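You operate a simulated robot arm through the tools that you are given. There is no shell and no other tool.

The job below is to be done with a simulated robot arm. You get a single attempt, and the scene is never put back.

## Task
Try a mellow sound on the all-black guitar, then turn the amplifier off.
Fine: neck pickup, the guitar's tone knob at 2, one strum; then amplifier volume to 0 before its switch.

Only the result counts: the job must be done as asked and must still hold three seconds after the hand-in. Knocking over, shifting, dropping, spilling or breaking anything else fails it.

## Robot
A 5-joint arm with a two-finger parallel gripper, fixed in place. Base frame: the origin is at the foot of the arm, x ahead of it, y to its left, z up; the work surface is at about z = 74.3. Readings come in cm, degrees, newtons and seconds.
It reaches about 113.4 cm from its shoulder. Its first joint turns from -149.0 to 149.0 degrees. Payload 1.57 kg.
The tool frame sits at the grasp point between the pads (the TCP): z along the fingers, y along the line on which they close. The tips reach 3 cm beyond it. The gripper opens to 11 cm. The fingers are 2.4 cm wide and 1.2 cm thick; the gripper's body (4.8 by 11.2 cm) begins 7.8 cm behind the TCP.
Orientation is told as [roll, pitch, yaw] about the base's x, y, z axes, in that order, counted from this pose: with the fingers straight down and closing along the base's y, the tool's x points along the base's -x, its y along +y and its z along -z.

## Interface
- The arm moves only by the tool apply_moves. Its argument "plan" is a list of rows, each a list of 7 numbers: the finger opening in cm, from 0 to 11, then the shift along the base's x, y, z in cm, then the turn, a rotation vector about the base's x, y, z in degrees. In form: [[hand, tx, ty, tz, wx, wy, wz], ...]. A call has 1 to 20 rows; each row shifts and turns the commanded pose from where the row before left it. Each row takes 0.2 s and may step no farther than 5 cm and 8.6 degrees from the row before; otherwise, or with a gripper value out of range, the whole call is refused. Where a pose cannot be reached the arm comes as near as it can. A force on the tool above 40 N (or 10 N above the force at the start of the call, whichever is more), or a blocked arm, ends the call early, and 0.2 s more pass. Each finger travels about 7.2 cm/s and halts on what it meets, pressing with about 26 N; the grip force reading is that of the motor and also rises with nothing between the fingers. The clock runs only during rows and for 0.2 s after the last one: add rows that do not move to give the fingers time. The reply holds the time, the measured pose of the TCP, the force on the tool along the base axes, the opening and the grip force, in the units named above and with some noise, with the torque about the TCP (base axes, N m) and any sound that the robot's microphone picked up.
- Cameras (640 x 400 px; columns grow to the right, rows downward): "scene" is fixed at [40.92, 50.21, 136.36]; the picture's right is [-0.99, 0.11, 0.00], its down [0.05, 0.44, -0.90] and it looks along [-0.10, -0.89, -0.44] (base axes); focal length 342 px, centre (320, 200). "wrist" rides on the gripper at [7, 1.6, -14.1] in the tool frame; the picture's right is [-0.23, 0.97, 0.00], its down [-0.86, -0.20, -0.48] and it looks along [-0.47, -0.11, 0.88] (tool axes); focal length 222 px, centre (320, 200). There is no depth. A picture from a camera that has moved, and an enlarged one, comes with that camera's place and axes in the base frame and with its lens. The place of the scene camera against the robot may be out by one fixed shift of up to 1.8 cm in any direction.
- capture(camera): a new picture of that camera. The clock stands still meanwhile.
- move_column(by): slides the trunk up (or, below 0, down) by that many cm; the arm rides with it, the base frame stays. It gives what a move gives, with no picture.
- inspect(camera, box): a new picture of the part [left, top, right, bottom] of that camera's present view, enlarged. The clock stands still meanwhile.
- hand_in(): hands the job in; it is judged then, once.

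Nothing tells you positions but the pictures and the camera data. Unless the task says otherwise, let go and move clear before handing in.

The tools are called as name(argument=value, ...) on one line, values as JSON. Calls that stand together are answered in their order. apply_moves: Moves the arm, as the interface text tells. Its arguments: {"type":"object","properties":{"plan":{"type":"array"}},"required":["plan"]} The other tools are called the same way: move_column (by) slides the trunk up or down; capture (camera) takes a picture; inspect (camera, box) takes an enlarged picture of a part of a camera's view; hand_in () hands the job in.

At the start:

```text
time_s: 0.0
eef_pos: [-8.4, -58.48, 113.18]
tool_rot: [0.0, 0.0, 0.1]
wrist_force: [-0.7, -0.6, -0.9]
ft_torque: [-0.01, -0.04, -0.01]
grip_width: 11.0
finger_force: 0.0
trunk travel left (down, up): [-86.5, 10.5]
```

scene: 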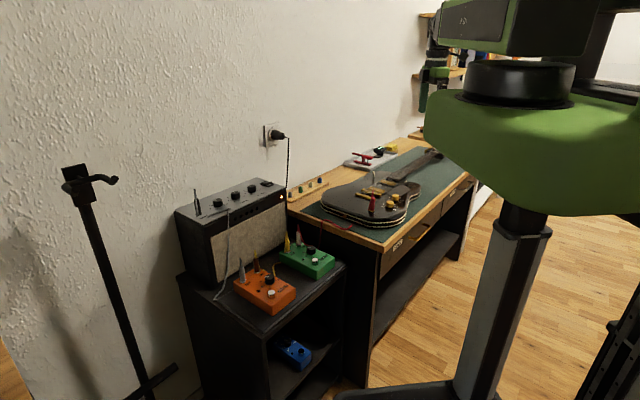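
wrist: 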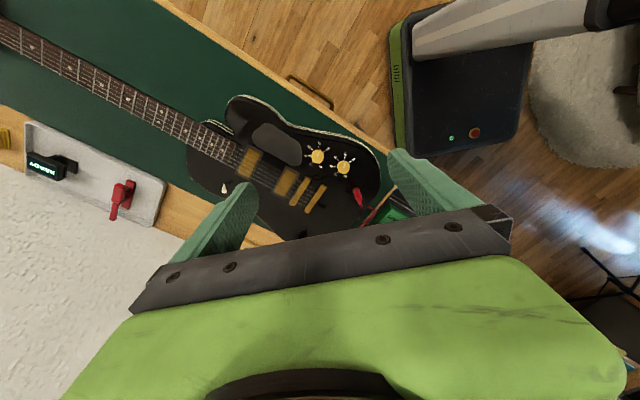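

I see one dark guitar on a green mat on the bench, an amplifier on a cabinet with pedals beside it, and the arm hovering over the guitar's body end. I'll look closer at each before moving.

inspect(camera="scene", box=[300, 140, 460, 240])

inspect(camera="scene", box=[170, 170, 350, 320])

inspect(camera="wrist", box=[180, 80, 440, 240])

inspect(camera="scene", box=[400, 0, 640, 150])

```text
4.00 times, centred on (380, 190) of scene
camera zoom: at [40.92, 50.21, 136.36], right [-0.99, 0.11, 0.0], down [0.05, 0.44, -0.9], along [-0.1, -0.89, -0.44], focal length 1366 px, centre (80, 240)
```

zoom: 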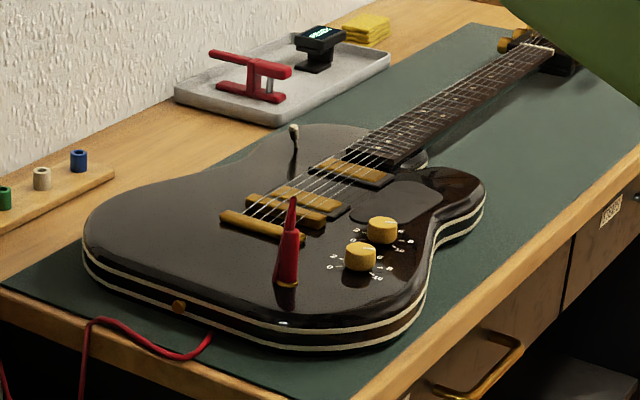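

```text
2.67 times, centred on (260, 245) of scene
camera zoom: at [40.92, 50.21, 136.36], right [-0.99, 0.11, 0.0], down [0.05, 0.44, -0.9], along [-0.1, -0.89, -0.44], focal length 911 px, centre (480, 80)
```

zoom: 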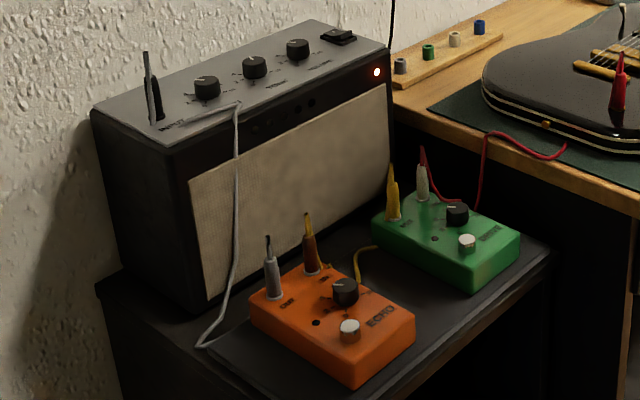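

```text
2.46 times, centred on (310, 160) of wrist
camera zoom: at [-15.33, -56.75, 127.29], right [0.23, 0.97, 0.0], down [0.86, -0.2, 0.48], along [0.47, -0.11, -0.88], focal length 547 px, centre (345, 298)
```

zoom: 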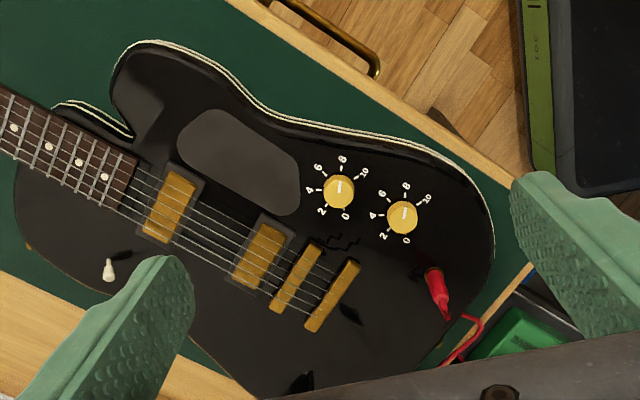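

```text
2.67 times, centred on (520, 75) of scene
camera zoom: at [40.92, 50.21, 136.36], right [-0.99, 0.11, 0.0], down [0.05, 0.44, -0.9], along [-0.1, -0.89, -0.44], focal length 911 px, centre (-213, 533)
```

zoom: 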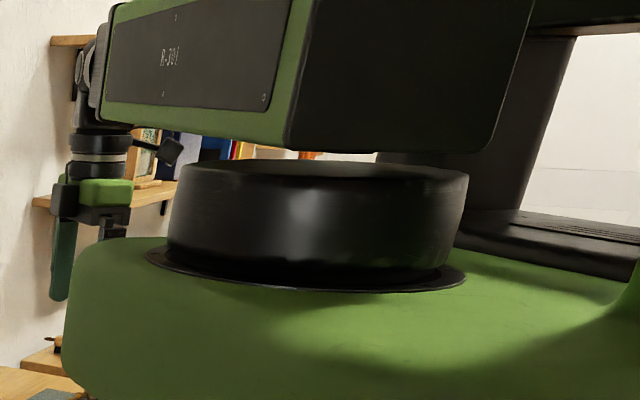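

The guitar lies at about 45° on the mat with two gold knobs, a white-tipped toggle and gold pickups. I'll zoom in on the knob labels, the toggle, the amp panel and the surroundings.

inspect(camera="wrist", box=[296, 137, 376, 187])

inspect(camera="wrist", box=[184, 162, 264, 212])

inspect(camera="scene", box=[180, 170, 300, 245])

inspect(camera="scene", box=[360, 170, 440, 220])

inspect(camera="wrist", box=[0, 100, 180, 220])

```text
8.00 times, centred on (336, 162) of wrist
camera zoom: at [-15.33, -56.75, 127.29], right [0.23, 0.97, 0.0], down [0.86, -0.2, 0.48], along [0.47, -0.11, -0.88], focal length 1777 px, centre (192, 504)
```

zoom: 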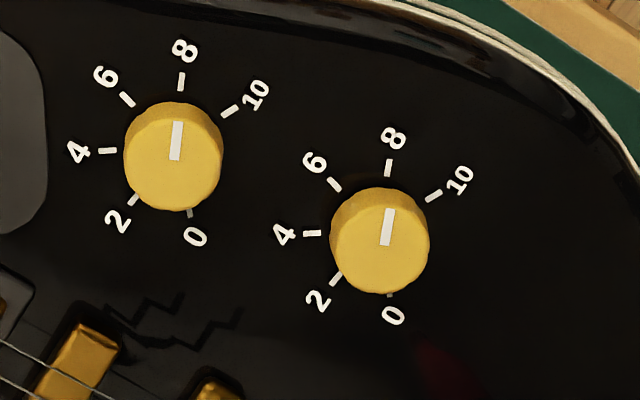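

```text
8.00 times, centred on (224, 187) of wrist
camera zoom: at [-15.33, -56.75, 127.29], right [0.23, 0.97, 0.0], down [0.86, -0.2, 0.48], along [0.47, -0.11, -0.88], focal length 1777 px, centre (1088, 304)
```

zoom: 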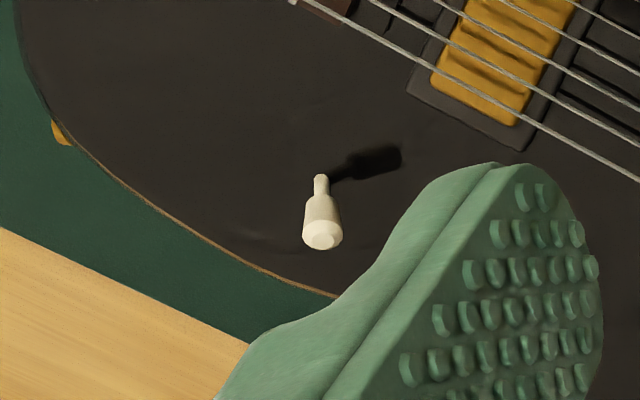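

```text
5.33 times, centred on (240, 208) of scene
camera zoom: at [40.92, 50.21, 136.36], right [-0.99, 0.11, 0.0], down [0.05, 0.44, -0.9], along [-0.1, -0.89, -0.44], focal length 1821 px, centre (747, 160)
```

zoom: 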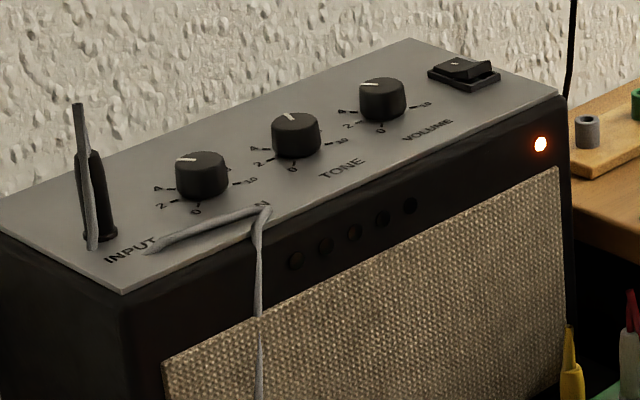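

```text
8.00 times, centred on (400, 195) of scene
camera zoom: at [40.92, 50.21, 136.36], right [-0.99, 0.11, 0.0], down [0.05, 0.44, -0.9], along [-0.1, -0.89, -0.44], focal length 2732 px, centre (-320, 240)
```

zoom: 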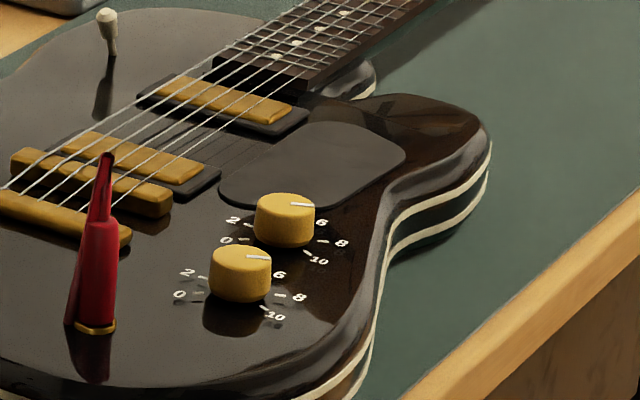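

```text
3.33 times, centred on (90, 160) of wrist
camera zoom: at [-15.33, -56.75, 127.29], right [0.23, 0.97, 0.0], down [0.86, -0.2, 0.48], along [0.47, -0.11, -0.88], focal length 740 px, centre (1087, 333)
```

zoom: 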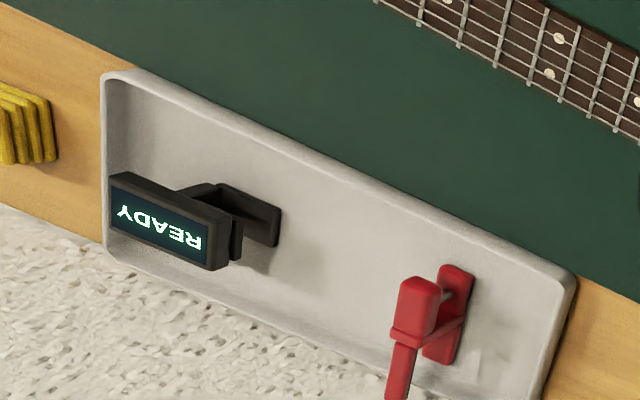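

The guitar's two knobs are both near 8 (front knob toward the neck, rear knob toward the jack), the toggle looks tilted toward the bridge, and the amp's panel reads gain, TONE, VOLUME, then the rocker switch. I'll move the wrist camera lower and closer over the guitar for a second view to triangulate.

apply_moves(plan=[[11, 0.5, 1.0, -4, 0, 0, 0], [11, 0.5, 1.0, -4, 0, 0, 0], [11, 0.5, 1.5, -4, 0, 0, 0], [11, 0, 0, 0, 0, 0, 0]])

capture(camera="wrist")

capture(camera="scene")

```text
time_s: 1.0
eef_pos: [-7.26, -55.42, 113.27]
tool_rot: [0.1, 0.0, 0.0]
wrist_force: [-0.1, -0.3, -0.8]
ft_torque: [0.03, -0.01, 0.0]
grip_width: 10.99
finger_force: 0.1
out of reach, approached as far as the arm can: row 1, 2, 3
trunk travel left (down, up): [-86.5, 10.5]
```

```text
taken
camera wrist: at [-14.08, -53.82, 127.28], right [0.23, 0.97, 0.0], down [0.86, -0.2, 0.48], along [0.47, -0.11, -0.88], focal length 222 px, centre (320, 200)
```

wrist: 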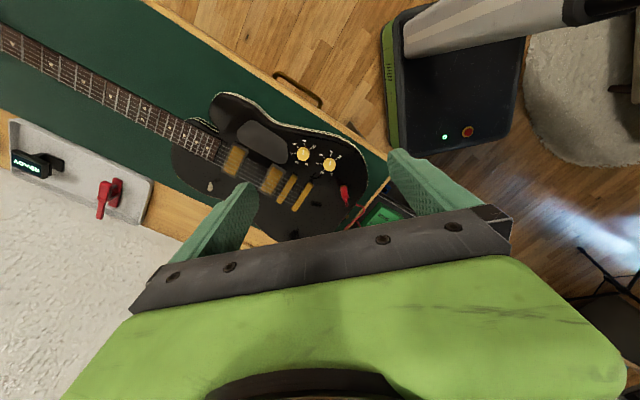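

```text
taken
```

scene: 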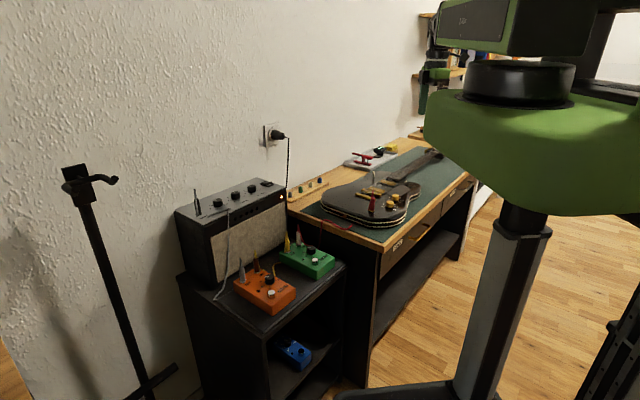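

The arm can't go lower at this height, so the trunk column has to come down; the guitar surface is far below the fingers still. I'll lower the trunk by 15 cm and look again.

move_column(by=-15)

capture(camera="wrist")

capture(camera="scene")

```text
time_s: 2.8
eef_pos: [-7.24, -55.34, 98.18]
tool_rot: [0.0, 0.0, 0.0]
wrist_force: [-0.4, 0.2, -0.1]
ft_torque: [0.0, 0.0, 0.05]
grip_width: 10.97
finger_force: 0.0
trunk travel left (down, up): [-71.5, 25.5]
```

```text
taken
camera wrist: at [-14.08, -53.81, 112.3], right [0.23, 0.97, 0.0], down [0.86, -0.2, 0.48], along [0.47, -0.11, -0.88], focal length 222 px, centre (320, 200)
```

wrist: 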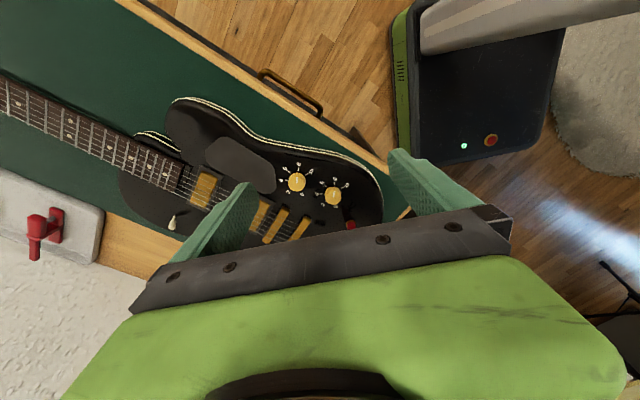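

```text
taken
```

scene: 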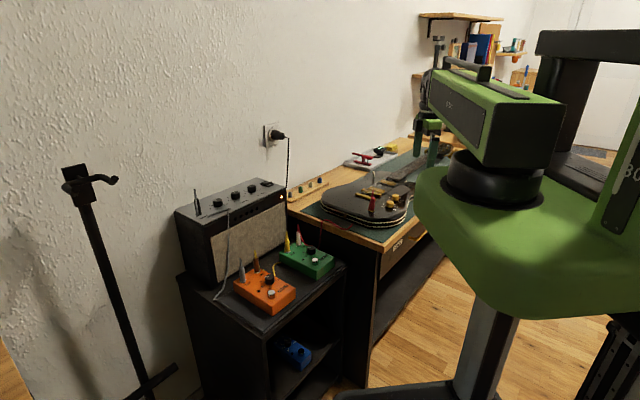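

The trunk lowering worked and the view is closer. I'll zoom in on the knobs, toggle, strings and jack from here.

inspect(camera="wrist", box=[270, 155, 366, 215])

inspect(camera="wrist", box=[120, 180, 216, 240])

inspect(camera="wrist", box=[110, 90, 390, 265])

inspect(camera="scene", box=[400, 0, 640, 150])

```text
6.67 times, centred on (318, 185) of wrist
camera zoom: at [-14.08, -53.81, 112.3], right [0.23, 0.97, 0.0], down [0.86, -0.2, 0.48], along [0.47, -0.11, -0.88], focal length 1481 px, centre (333, 300)
```

zoom: 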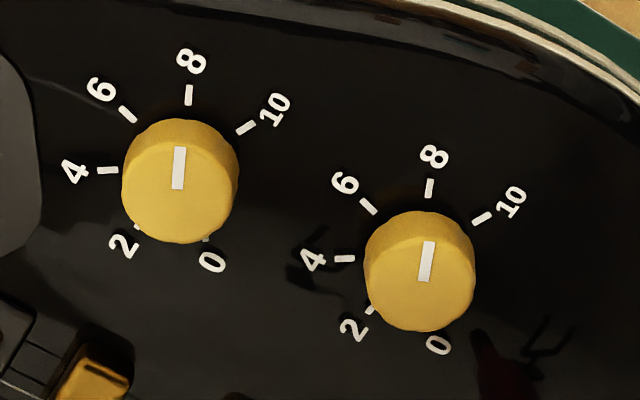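

```text
6.67 times, centred on (168, 210) of wrist
camera zoom: at [-14.08, -53.81, 112.3], right [0.23, 0.97, 0.0], down [0.86, -0.2, 0.48], along [0.47, -0.11, -0.88], focal length 1481 px, centre (1333, 133)
```

zoom: 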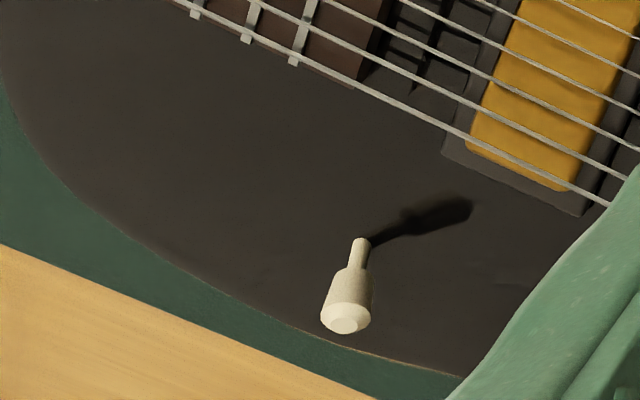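

```text
2.29 times, centred on (250, 178) of wrist
camera zoom: at [-14.08, -53.81, 112.3], right [0.23, 0.97, 0.0], down [0.86, -0.2, 0.48], along [0.47, -0.11, -0.88], focal length 508 px, centre (480, 251)
```

zoom: 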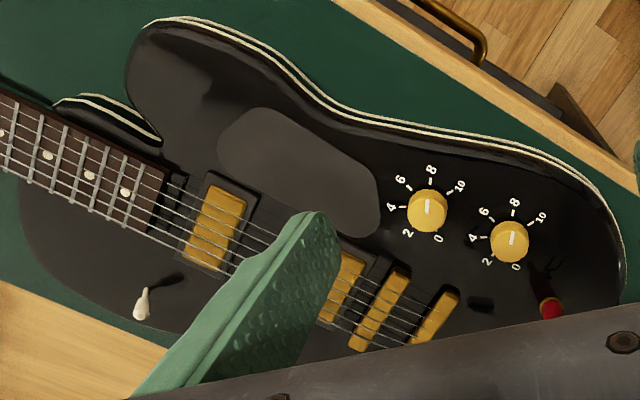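

```text
2.67 times, centred on (520, 75) of scene
camera zoom: at [40.92, 50.21, 136.36], right [-0.99, 0.11, 0.0], down [0.05, 0.44, -0.9], along [-0.1, -0.89, -0.44], focal length 911 px, centre (-213, 533)
```

zoom: 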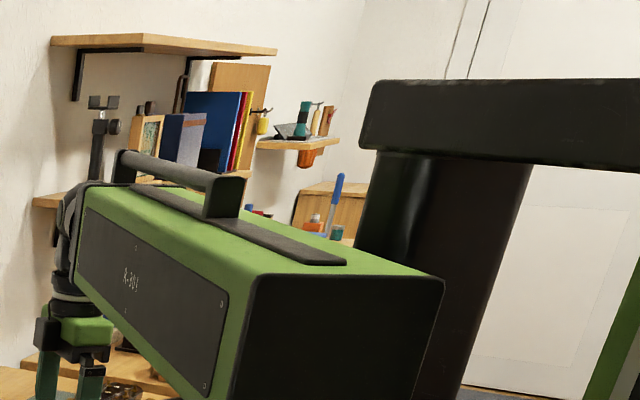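

Triangulating, the rear knob's top is near (2.9, -55.6, 80.3), the guitar face is at z ≈ 78.7, and the toggle goes from base (1.1, -84.2, 78.7) to tip (1.7, -83.2, 81.7), leaning toward the bridge. I'll move over the string area, well above everything, to see the strings and toggle from there.

apply_moves(plan=[[11, 1.8, -4.1, 0, 0, 0, 0], [11, 1.8, -4.1, 0, 0, 0, 0], [11, 1.8, -4.1, 0, 0, 0, 0], [11, 1.8, -4.1, 0, 0, 0, 0], [11, 0, 0, 0, 0, 0, 0], [11, 0, 0, 0, 0, 0, 0]])

capture(camera="wrist")

inspect(camera="wrist", box=[160, 80, 400, 230])

```text
time_s: 4.2
eef_pos: [-0.12, -71.63, 98.13]
tool_rot: [0.1, 0.0, 0.0]
wrist_force: [0.2, 0.1, 0.6]
ft_torque: [0.04, -0.01, -0.01]
grip_width: 10.99
finger_force: 0.0
trunk travel left (down, up): [-71.5, 25.5]
```

```text
taken
camera wrist: at [-7.05, -70.05, 112.29], right [0.23, 0.97, 0.0], down [0.86, -0.2, 0.48], along [0.47, -0.11, -0.88], focal length 222 px, centre (320, 200)
```

wrist: 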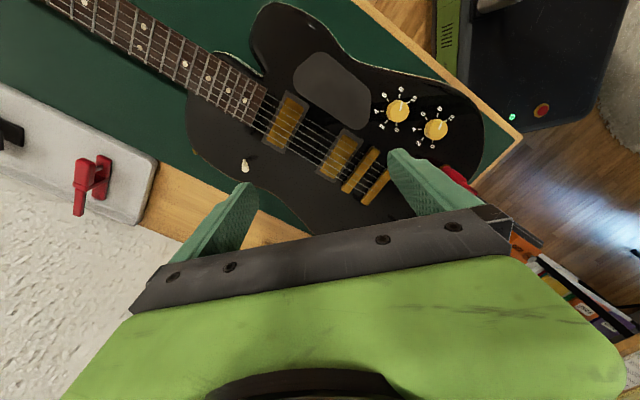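

```text
2.67 times, centred on (280, 155) of wrist
camera zoom: at [-7.05, -70.05, 112.29], right [0.23, 0.97, 0.0], down [0.86, -0.2, 0.48], along [0.47, -0.11, -0.88], focal length 592 px, centre (427, 320)
```

zoom: 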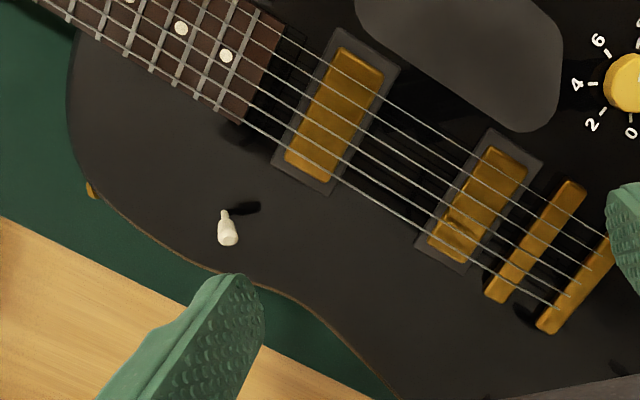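

From here the strings run at about 45° (direction (0.71, 0.71) from neck to bridge), spanning roughly 5.4 cm around (0.4, -73) between the pickups, at about z ≈ 79.8. I'll turn the tool +45°, close the fingers and move above the toggle's bridge side, testing whether the arm can lower itself at this radius.

apply_moves(plan=[[8, 1.0, -2.5, 0, 0, 0, 7.5], [5, 1.0, -2.5, 0, 0, 0, 7.5], [2, 1.0, -2.5, 0, 0, 0, 7.5], [0, 0.5, -1.5, 0, 0, 0, 7.5], [0, 0, 0, -3, 0, 0, 7.5], [0, 0, 0, 0, 0, 0, 7.5], [0, 0, 0, 0, 0, 0, 0]])

capture(camera="wrist")

```text
time_s: 5.8
eef_pos: [3.49, -80.81, 98.23]
tool_rot: [0.0, 0.1, 45.1]
wrist_force: [0.2, -0.1, -0.4]
ft_torque: [0.0, 0.04, -0.01]
grip_width: 0.0
finger_force: 20.8
out of reach, approached as far as the arm can: row 5
trunk travel left (down, up): [-71.5, 25.5]
```

```text
taken
camera wrist: at [-2.53, -84.59, 112.29], right [-0.53, 0.85, 0.0], down [0.74, 0.47, 0.48], along [0.41, 0.25, -0.88], focal length 222 px, centre (320, 200)
```

wrist: 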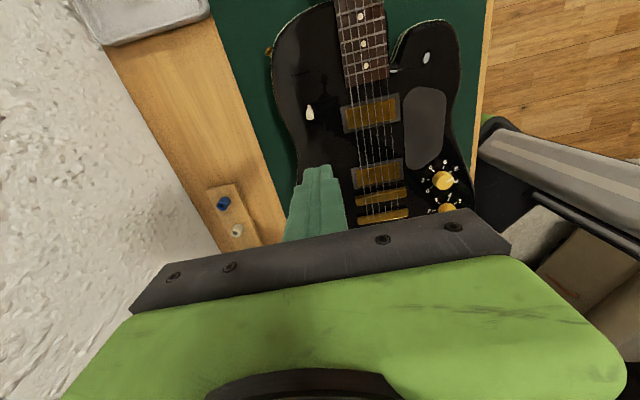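

The fingers are closed and the tool is turned 45°, with the toggle in view ahead of the fingers. I'll zoom in to fix the toggle's place relative to the fingers.

inspect(camera="wrist", box=[264, 80, 424, 180])

inspect(camera="wrist", box=[278, 90, 342, 130])

inspect(camera="scene", box=[340, 110, 500, 210])

```text
4.00 times, centred on (344, 130) of wrist
camera zoom: at [-2.53, -84.59, 112.29], right [-0.53, 0.85, 0.0], down [0.74, 0.47, 0.48], along [0.41, 0.25, -0.88], focal length 888 px, centre (224, 480)
```

zoom: 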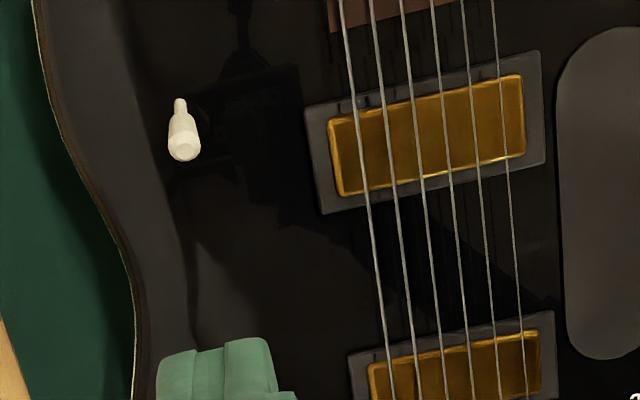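

```text
10.00 times, centred on (310, 110) of wrist
camera zoom: at [-2.53, -84.59, 112.29], right [-0.53, 0.85, 0.0], down [0.74, 0.47, 0.48], along [0.41, 0.25, -0.88], focal length 2221 px, centre (420, 1100)
```

zoom: 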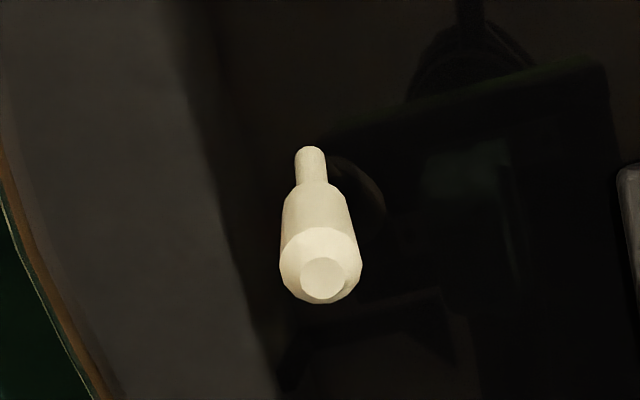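

```text
4.00 times, centred on (420, 160) of scene
camera zoom: at [40.92, 50.21, 136.36], right [-0.99, 0.11, 0.0], down [0.05, 0.44, -0.9], along [-0.1, -0.89, -0.44], focal length 1366 px, centre (-80, 360)
```

zoom: 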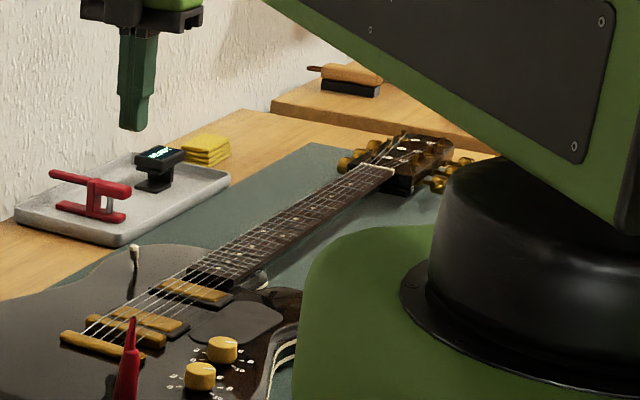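

The toggle agrees from this view: base (1.0, -84.2), tip (1.9, -83.3, 81.5), leaning toward the bridge along the strings. I'll line the closed fingers up on its bridge side, 1 cm off it, and bring the trunk down in stages.

apply_moves(plan=[[0, 0.45, -0.45, 0, 0, 0, 0], [0, 0, 0, 0, 0, 0, 0]])

move_column(by=-10)

capture(camera="scene")

capture(camera="wrist")

```text
time_s: 6.3
eef_pos: [3.92, -81.29, 98.14]
tool_rot: [0.1, 0.1, 45.0]
wrist_force: [-0.4, 0.0, 0.2]
ft_torque: [0.05, -0.01, 0.03]
grip_width: 0.0
finger_force: 22.0
trunk travel left (down, up): [-71.5, 25.5]
```

```text
time_s: 7.7
eef_pos: [3.93, -81.26, 88.17]
tool_rot: [0.0, 0.0, 44.9]
wrist_force: [-0.1, 0.2, -0.1]
ft_torque: [-0.01, 0.01, 0.0]
grip_width: 0.02
finger_force: 21.4
trunk travel left (down, up): [-61.5, 35.5]
```

```text
taken
```

scene: 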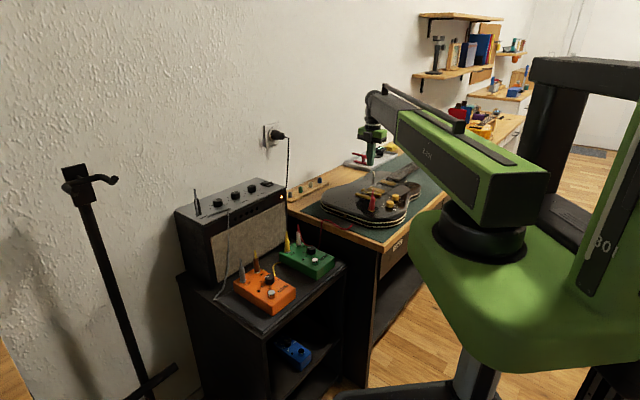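

```text
taken
camera wrist: at [-2.04, -85.07, 102.3], right [-0.53, 0.85, 0.0], down [0.75, 0.46, 0.48], along [0.41, 0.25, -0.88], focal length 222 px, centre (320, 200)
```

wrist: 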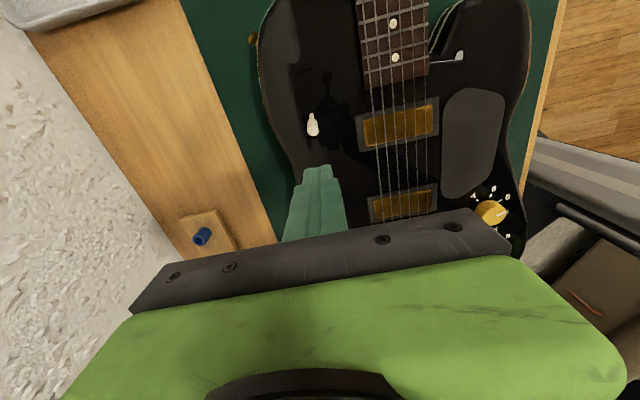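

The fingers hang above the bridge side of the toggle at z ≈ 88, and nothing is near the trunk. I'll zoom to check the geometry once more before the last descent.

inspect(camera="wrist", box=[270, 95, 398, 175])

```text
5.00 times, centred on (334, 135) of wrist
camera zoom: at [-2.04, -85.07, 102.3], right [-0.53, 0.85, 0.0], down [0.75, 0.46, 0.48], along [0.41, 0.25, -0.88], focal length 1111 px, centre (250, 525)
```

zoom: 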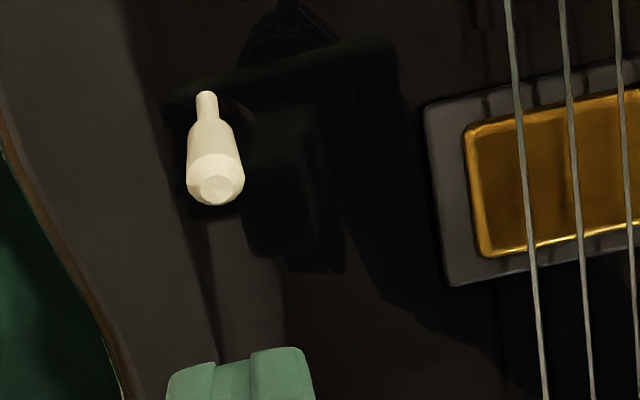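

The geometry holds: the fingers are in line with the toggle and about 1 cm behind it. I'll lower 5.2 cm so the tips sit about 1.2 cm above the guitar face.

move_column(by=-5.2)

capture(camera="wrist")

inspect(camera="scene", box=[340, 140, 420, 190])

```text
time_s: 8.6
eef_pos: [4.0, -81.37, 83.03]
tool_rot: [0.0, 0.0, 45.0]
wrist_force: [0.4, 0.5, -0.3]
ft_torque: [0.0, -0.02, 0.0]
grip_width: 0.0
finger_force: 21.4
trunk travel left (down, up): [-56.3, 40.7]
```

```text
taken
camera wrist: at [-2.04, -85.06, 97.09], right [-0.53, 0.85, 0.0], down [0.75, 0.46, 0.48], along [0.41, 0.25, -0.88], focal length 222 px, centre (320, 200)
```

wrist: 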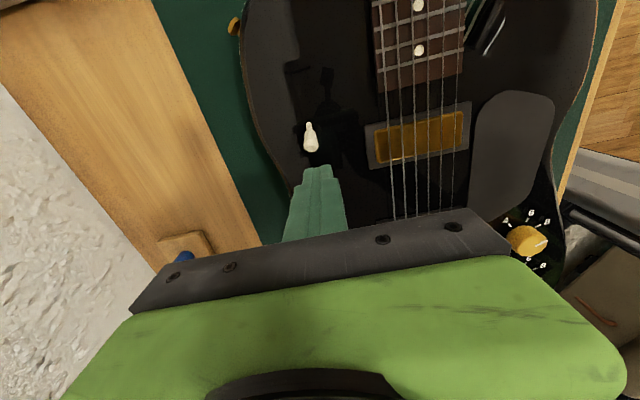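

```text
8.00 times, centred on (380, 165) of scene
camera zoom: at [40.92, 50.21, 136.36], right [-0.99, 0.11, 0.0], down [0.05, 0.44, -0.9], along [-0.1, -0.89, -0.44], focal length 2732 px, centre (-160, 480)
```

zoom: 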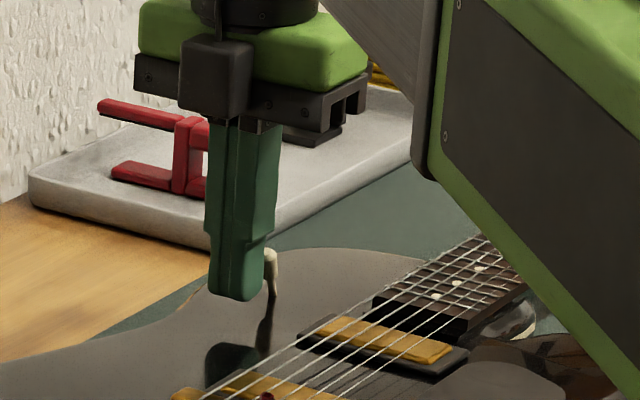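

The closed fingers stand just behind the toggle on its bridge side, clear of the strings. I'll push it toward the neck in small steps along the string direction.

apply_moves(plan=[[0, -0.25, -0.25, 0, 0, 0, 0], [0, -0.25, -0.25, 0, 0, 0, 0], [0, -0.25, -0.25, 0, 0, 0, 0], [0, -0.25, -0.25, 0, 0, 0, 0], [0, -0.25, -0.25, 0, 0, 0, 0], [0, -0.25, -0.25, 0, 0, 0, 0], [0, -0.25, -0.25, 0, 0, 0, 0], [0, 0, 0, 0, 0, 0, 0]])

inspect(camera="wrist", box=[256, 80, 416, 180])

inspect(camera="scene", box=[340, 140, 420, 190])

```text
time_s: 10.4
eef_pos: [2.18, -83.05, 83.08]
tool_rot: [0.0, 0.0, 45.0]
wrist_force: [1.7, 1.6, -1.0]
ft_torque: [0.02, -0.04, -0.02]
grip_width: 0.01
finger_force: 21.3
trunk travel left (down, up): [-56.3, 40.7]
```

```text
4.00 times, centred on (336, 130) of wrist
camera zoom: at [-3.79, -86.83, 97.09], right [-0.53, 0.85, 0.0], down [0.75, 0.46, 0.48], along [0.41, 0.25, -0.88], focal length 888 px, centre (256, 480)
```

zoom: 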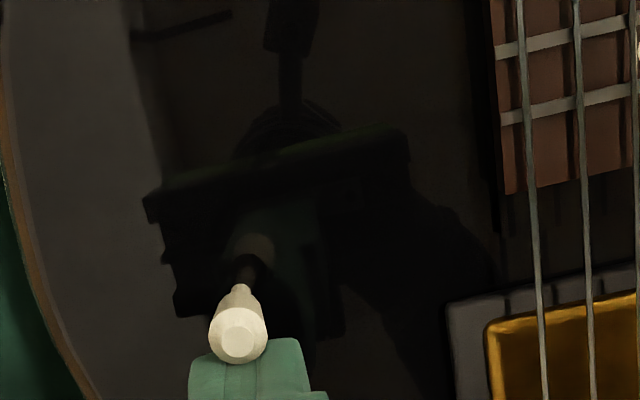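

```text
8.00 times, centred on (380, 165) of scene
camera zoom: at [40.92, 50.21, 136.36], right [-0.99, 0.11, 0.0], down [0.05, 0.44, -0.9], along [-0.1, -0.89, -0.44], focal length 2732 px, centre (-160, 480)
```

zoom: 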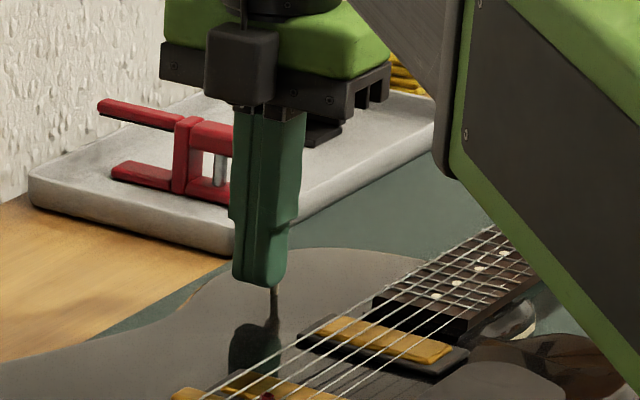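

The toggle is now upright against the fingers with only about 2 N of push. I'll go on pushing gently to the neck side.

apply_moves(plan=[[0, -0.2, -0.2, 0, 0, 0, 0], [0, -0.2, -0.2, 0, 0, 0, 0], [0, -0.2, -0.2, 0, 0, 0, 0], [0, 0, 0, 0, 0, 0, 0]])

inspect(camera="wrist", box=[256, 80, 416, 180])

```text
time_s: 11.4
eef_pos: [1.79, -83.39, 83.11]
tool_rot: [0.0, -0.1, 45.1]
wrist_force: [9.0, 8.8, 1.0]
ft_torque: [0.17, -0.36, -0.07]
grip_width: 0.0
finger_force: 21.5
trunk travel left (down, up): [-56.3, 40.7]
```

```text
4.00 times, centred on (336, 130) of wrist
camera zoom: at [-4.25, -87.28, 97.16], right [-0.53, 0.85, 0.0], down [0.74, 0.46, 0.48], along [0.41, 0.25, -0.88], focal length 888 px, centre (256, 480)
```

zoom: 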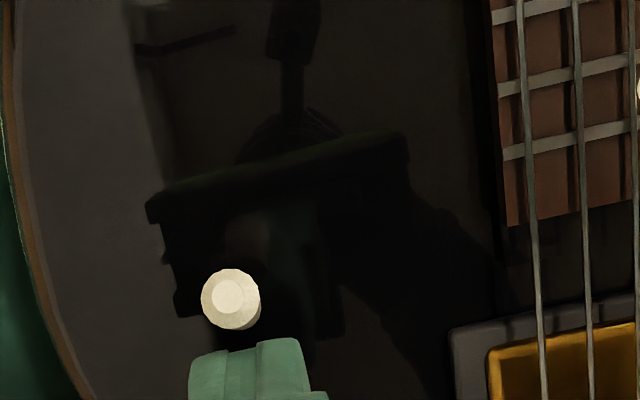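

The toggle has flipped fully to the neck side (tip now near (0.05, -85.1)). I'll back off toward the bridge, rise, and verify it stays and that the guitar hasn't moved.

apply_moves(plan=[[0, 0.4, 0.4, 0, 0, 0, 0], [0, 0.4, 0.4, 0, 0, 0, 0], [0, 0.3, 0.3, 1, 0, 0, 0], [0, 0, 0, 4, 0, 0, 0], [0, 0, 0, 4.5, 0, 0, 0], [0, 0, 0, 4.5, 0, 0, 0], [0, 0, 0, 0, 0, 0, 0]])

capture(camera="wrist")

inspect(camera="scene", box=[300, 140, 460, 240])

```text
time_s: 13.0
eef_pos: [2.77, -82.44, 83.0]
tool_rot: [0.0, -0.1, 44.9]
wrist_force: [-0.2, 0.6, -0.2]
ft_torque: [0.0, 0.01, 0.0]
grip_width: 0.0
finger_force: 21.4
out of reach, approached as far as the arm can: row 3, 4, 5, 6
trunk travel left (down, up): [-56.3, 40.7]
```

```text
taken
camera wrist: at [-3.32, -86.28, 97.09], right [-0.53, 0.85, 0.0], down [0.75, 0.46, 0.48], along [0.41, 0.25, -0.88], focal length 222 px, centre (320, 200)
```

wrist: 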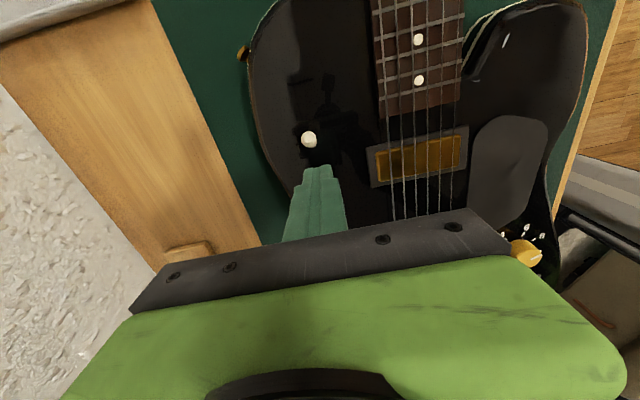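

```text
4.00 times, centred on (380, 190) of scene
camera zoom: at [40.92, 50.21, 136.36], right [-0.99, 0.11, 0.0], down [0.05, 0.44, -0.9], along [-0.1, -0.89, -0.44], focal length 1366 px, centre (80, 240)
```

zoom: 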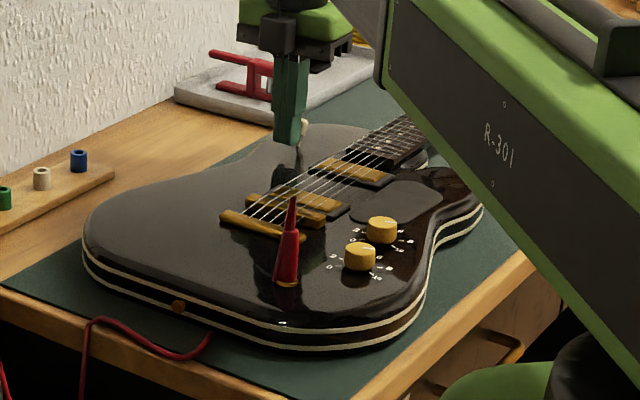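

The toggle holds on the neck side and the guitar hasn't moved. Only the trunk moves the tool vertically, so I'll raise it 10 cm and check the toggle there.

move_column(by=10)

inspect(camera="wrist", box=[256, 70, 416, 170])

inspect(camera="scene", box=[340, 160, 420, 210])

```text
time_s: 14.3
eef_pos: [2.56, -82.47, 92.93]
tool_rot: [0.1, -0.1, 45.0]
wrist_force: [0.7, 0.8, 0.4]
ft_torque: [0.02, 0.0, -0.01]
grip_width: 0.0
finger_force: 21.4
trunk travel left (down, up): [-66.3, 30.7]
```

```text
4.00 times, centred on (336, 120) of wrist
camera zoom: at [-3.33, -86.28, 107.08], right [-0.53, 0.85, 0.0], down [0.75, 0.46, 0.48], along [0.41, 0.25, -0.88], focal length 888 px, centre (256, 520)
```

zoom: 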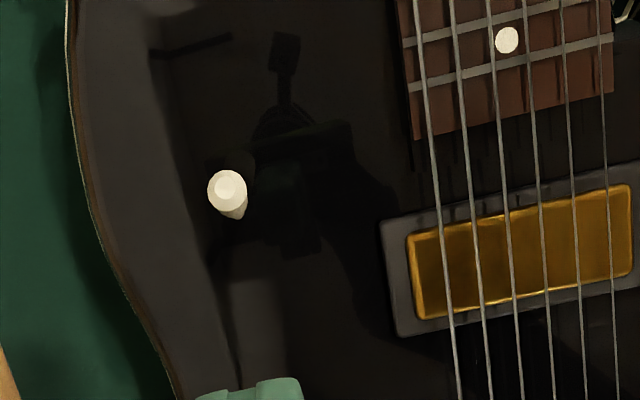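

```text
8.00 times, centred on (380, 185) of scene
camera zoom: at [40.92, 50.21, 136.36], right [-0.99, 0.11, 0.0], down [0.05, 0.44, -0.9], along [-0.1, -0.89, -0.44], focal length 2732 px, centre (-160, 320)
```

zoom: 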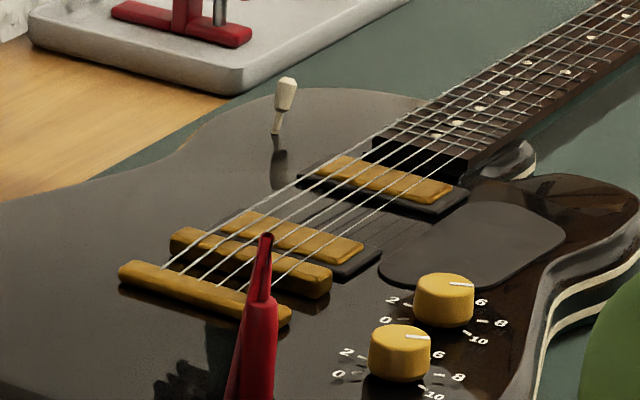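

The toggle is clearly thrown to the neck. Now I go up 5 cm, turn back to yaw 0 and move over the rear (tone) knob with the fingers open 5 cm.

move_column(by=5)

apply_moves(plan=[[1, 0.03, 4.5, 0, 0, 0, -7.5], [2, 0.03, 4.5, 0, 0, 0, -7.5], [3, 0.03, 4.5, 0, 0, 0, -7.5], [4, 0.03, 4.5, 0, 0, 0, -7.5], [5, 0.03, 4.5, 0, 0, 0, -7.5], [5, 0.05, 4.4, 0, 0, 0, -7.5], [5, 0, 0, 0, 0, 0, 0], [5, 0, 0, 0, 0, 0, 0]])

capture(camera="wrist")

inspect(camera="wrist", box=[240, 120, 400, 220])

```text
time_s: 15.3
eef_pos: [2.66, -82.58, 98.0]
tool_rot: [0.0, 0.0, 45.0]
wrist_force: [0.8, 0.7, -0.7]
ft_torque: [0.0, 0.0, -0.03]
grip_width: 0.03
finger_force: 21.3
trunk travel left (down, up): [-71.3, 25.7]
```

```text
time_s: 17.1
eef_pos: [2.95, -55.5, 98.01]
tool_rot: [0.0, 0.1, 0.0]
wrist_force: [-0.6, -0.4, -0.2]
ft_torque: [0.0, -0.01, -0.01]
grip_width: 4.99
finger_force: 0.0
trunk travel left (down, up): [-71.3, 25.7]
```

```text
taken
camera wrist: at [-4.05, -54.02, 112.09], right [0.23, 0.97, 0.0], down [0.85, -0.2, 0.48], along [0.47, -0.11, -0.88], focal length 222 px, centre (320, 200)
```

wrist: 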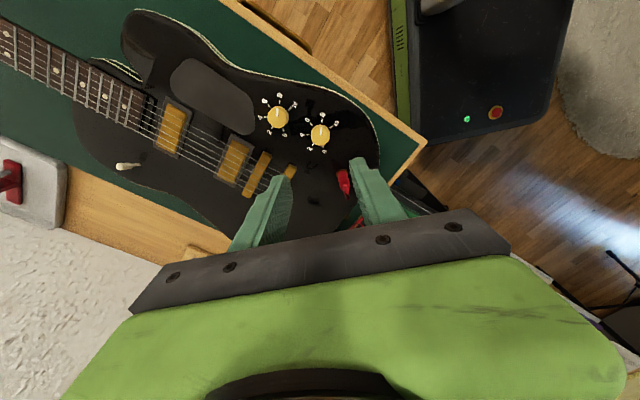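

```text
4.00 times, centred on (320, 170) of wrist
camera zoom: at [-4.05, -54.02, 112.09], right [0.23, 0.97, 0.0], down [0.85, -0.2, 0.48], along [0.47, -0.11, -0.88], focal length 888 px, centre (320, 320)
```

zoom: 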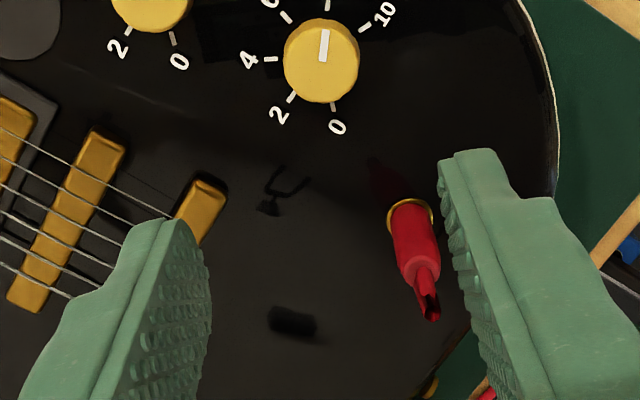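

The rear knob measures again at (2.88, -55.58), top z ≈ 80.25, and the red plug stands at (9.75, -53.5) up to z ≈ 87, outside the fingers' sweep. I'll lower onto the knob in two stages.

move_column(by=-11)

inspect(camera="wrist", box=[240, 120, 400, 220])

inspect(camera="scene", box=[340, 140, 440, 215])

```text
time_s: 18.5
eef_pos: [2.87, -55.74, 87.0]
tool_rot: [-0.1, 0.0, 0.0]
wrist_force: [0.9, 0.7, 0.2]
ft_torque: [-0.02, -0.05, -0.03]
grip_width: 4.99
finger_force: 0.0
trunk travel left (down, up): [-60.3, 36.7]
```

```text
4.00 times, centred on (320, 170) of wrist
camera zoom: at [-4.04, -54.03, 101.1], right [0.23, 0.97, 0.0], down [0.86, -0.2, 0.48], along [0.47, -0.11, -0.88], focal length 888 px, centre (320, 320)
```

zoom: 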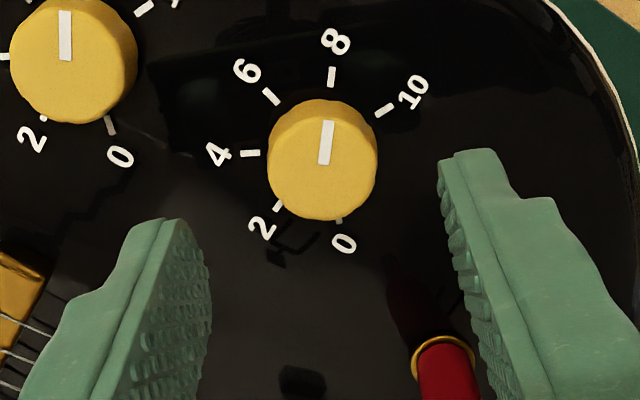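

```text
5.33 times, centred on (390, 178) of scene
camera zoom: at [40.92, 50.21, 136.36], right [-0.99, 0.11, 0.0], down [0.05, 0.44, -0.9], along [-0.1, -0.89, -0.44], focal length 1821 px, centre (-53, 320)
```

zoom: 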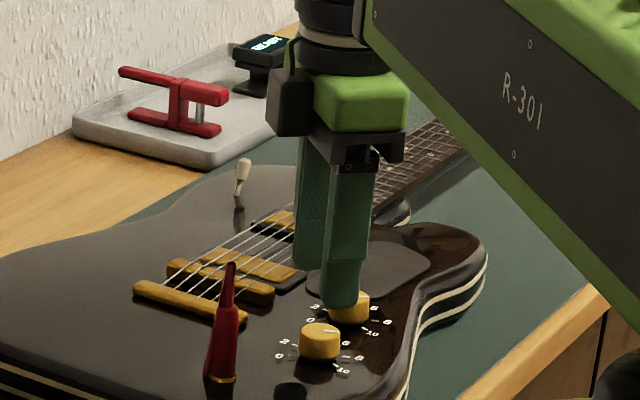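

The knob is centred below the open fingers with equal clearance either side. I'll lower the last 4.6 cm so the tips straddle it.

move_column(by=-4.6)

inspect(camera="wrist", box=[240, 120, 400, 220])

inspect(camera="scene", box=[360, 160, 440, 210])

```text
time_s: 19.4
eef_pos: [2.86, -55.62, 82.41]
tool_rot: [0.0, 0.0, 0.0]
wrist_force: [0.4, -0.1, -0.3]
ft_torque: [-0.01, 0.02, -0.03]
grip_width: 5.03
finger_force: 0.1
trunk travel left (down, up): [-55.7, 41.3]
```

```text
4.00 times, centred on (320, 170) of wrist
camera zoom: at [-4.03, -54.03, 96.49], right [0.23, 0.97, 0.0], down [0.86, -0.2, 0.48], along [0.47, -0.11, -0.88], focal length 888 px, centre (320, 320)
```

zoom: 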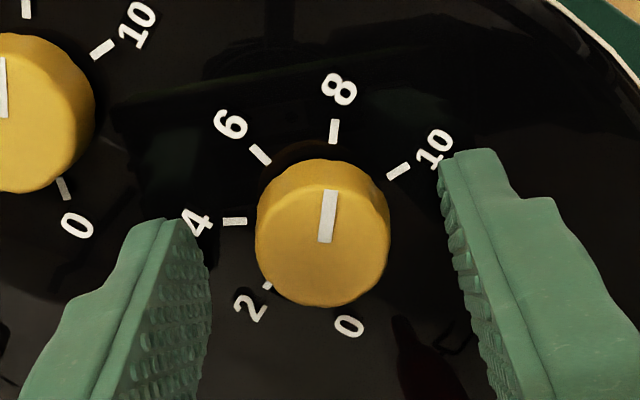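

```text
8.00 times, centred on (400, 185) of scene
camera zoom: at [40.92, 50.21, 136.36], right [-0.99, 0.11, 0.0], down [0.05, 0.44, -0.9], along [-0.1, -0.89, -0.44], focal length 2732 px, centre (-320, 320)
```

zoom: 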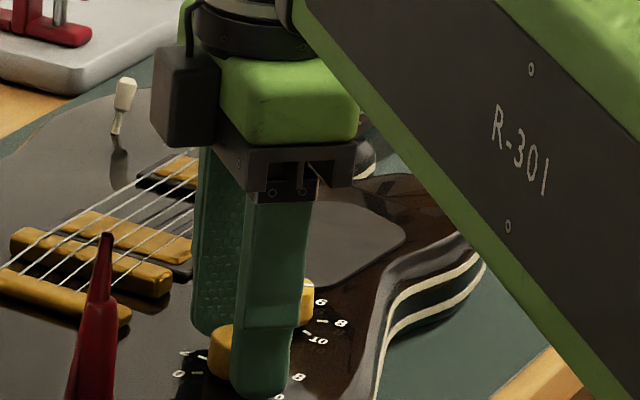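

The fingers straddle the tone knob, centred within a millimetre; its pointer is exactly at 8 and the 2 mark is about 152° counter-clockwise from it. I'll close on it gently and check the forces.

apply_moves(plan=[[4, 0, 0, 0, 0, 0, 0], [3.4, 0, 0, 0, 0, 0, 0], [3.0, 0, 0, 0, 0, 0, 0], [2.7, 0, 0, 0, 0, 0, 0], [2.5, 0, 0, 0, 0, 0, 0], [2.4, 0, 0, 0, 0, 0, 0]])

inspect(camera="wrist", box=[240, 120, 400, 220])

```text
time_s: 20.8
eef_pos: [2.93, -55.57, 82.4]
tool_rot: [0.0, -0.1, 0.0]
wrist_force: [-0.8, 4.7, -2.4]
ft_torque: [0.1, -0.01, -0.02]
grip_width: 2.85
finger_force: 2.7
trunk travel left (down, up): [-55.7, 41.3]
```

```text
4.00 times, centred on (320, 170) of wrist
camera zoom: at [-4.04, -54.0, 96.5], right [0.23, 0.97, 0.0], down [0.86, -0.2, 0.48], along [0.47, -0.11, -0.88], focal length 888 px, centre (320, 320)
```

zoom: 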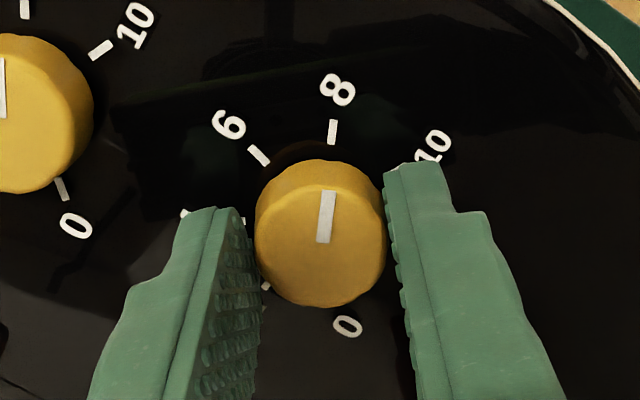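

The fingers meet the knob at 2.85 cm with a slight sideways push, so the knob sits a hair toward +y. I'll nudge the hand by 0.06 cm and then grip firmly.

apply_moves(plan=[[2.4, 0, 0.06, 0, 0, 0, 0], [2.2, 0, 0, 0, 0, 0, 0], [2.0, 0, 0, 0, 0, 0, 0]])

```text
time_s: 21.6
eef_pos: [2.86, -55.63, 82.33]
tool_rot: [0.0, 0.1, 0.0]
wrist_force: [-0.5, 6.6, -0.1]
ft_torque: [0.24, 0.12, 0.01]
grip_width: 2.71
finger_force: 26.4
trunk travel left (down, up): [-55.7, 41.3]
```

The grip is firm at 26 N with a small residual side force. I'll try another small +y nudge to relieve it, then start turning in a short first part.

apply_moves(plan=[[2.0, 0, 0.06, 0, 0, 0, 0], [2.0, 0, 0, 0, 0, 0, 0]])

```text
time_s: 22.2
eef_pos: [3.02, -55.61, 82.41]
tool_rot: [-0.1, 0.0, 0.0]
wrist_force: [1.6, -4.3, 6.0]
ft_torque: [-0.23, 0.14, 0.0]
grip_width: 2.73
finger_force: 26.3
trunk travel left (down, up): [-55.7, 41.3]
```

The side force flipped sign, so the centre is between the two; I'll go back 0.025 cm and turn the first 40°.

apply_moves(plan=[[2.0, 0, -0.025, 0, 0, 0, 0], [2.0, 0, 0, 0, 0, 0, 8], [2.0, 0, 0, 0, 0, 0, 8], [2.0, 0, 0, 0, 0, 0, 8], [2.0, 0, 0, 0, 0, 0, 8], [2.0, 0, 0, 0, 0, 0, 8], [2.0, 0, 0, 0, 0, 0, 0]])

inspect(camera="wrist", box=[240, 120, 400, 220])

inspect(camera="scene", box=[340, 150, 440, 212])

```text
time_s: 23.8
eef_pos: [2.9, -55.48, 82.36]
tool_rot: [0.1, 0.1, 40.0]
wrist_force: [1.0, -2.9, 6.8]
ft_torque: [-0.02, -0.15, 0.01]
grip_width: 2.7
finger_force: 25.9
trunk travel left (down, up): [-55.7, 41.3]
```

```text
4.00 times, centred on (320, 170) of wrist
camera zoom: at [-3.44, -58.78, 96.5], right [-0.45, 0.89, 0.0], down [0.78, 0.4, 0.48], along [0.43, 0.22, -0.88], focal length 888 px, centre (320, 320)
```

zoom: 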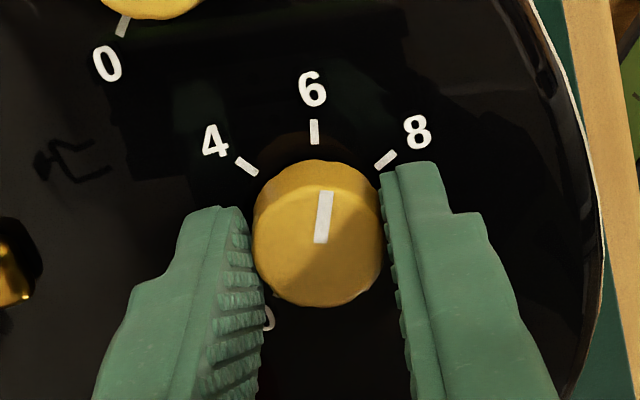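

```text
6.40 times, centred on (390, 181) of scene
camera zoom: at [40.92, 50.21, 136.36], right [-0.99, 0.11, 0.0], down [0.05, 0.44, -0.9], along [-0.1, -0.89, -0.44], focal length 2185 px, centre (-128, 322)
```

zoom: 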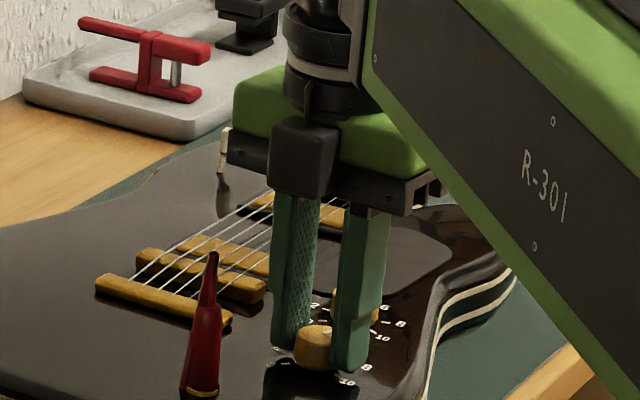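

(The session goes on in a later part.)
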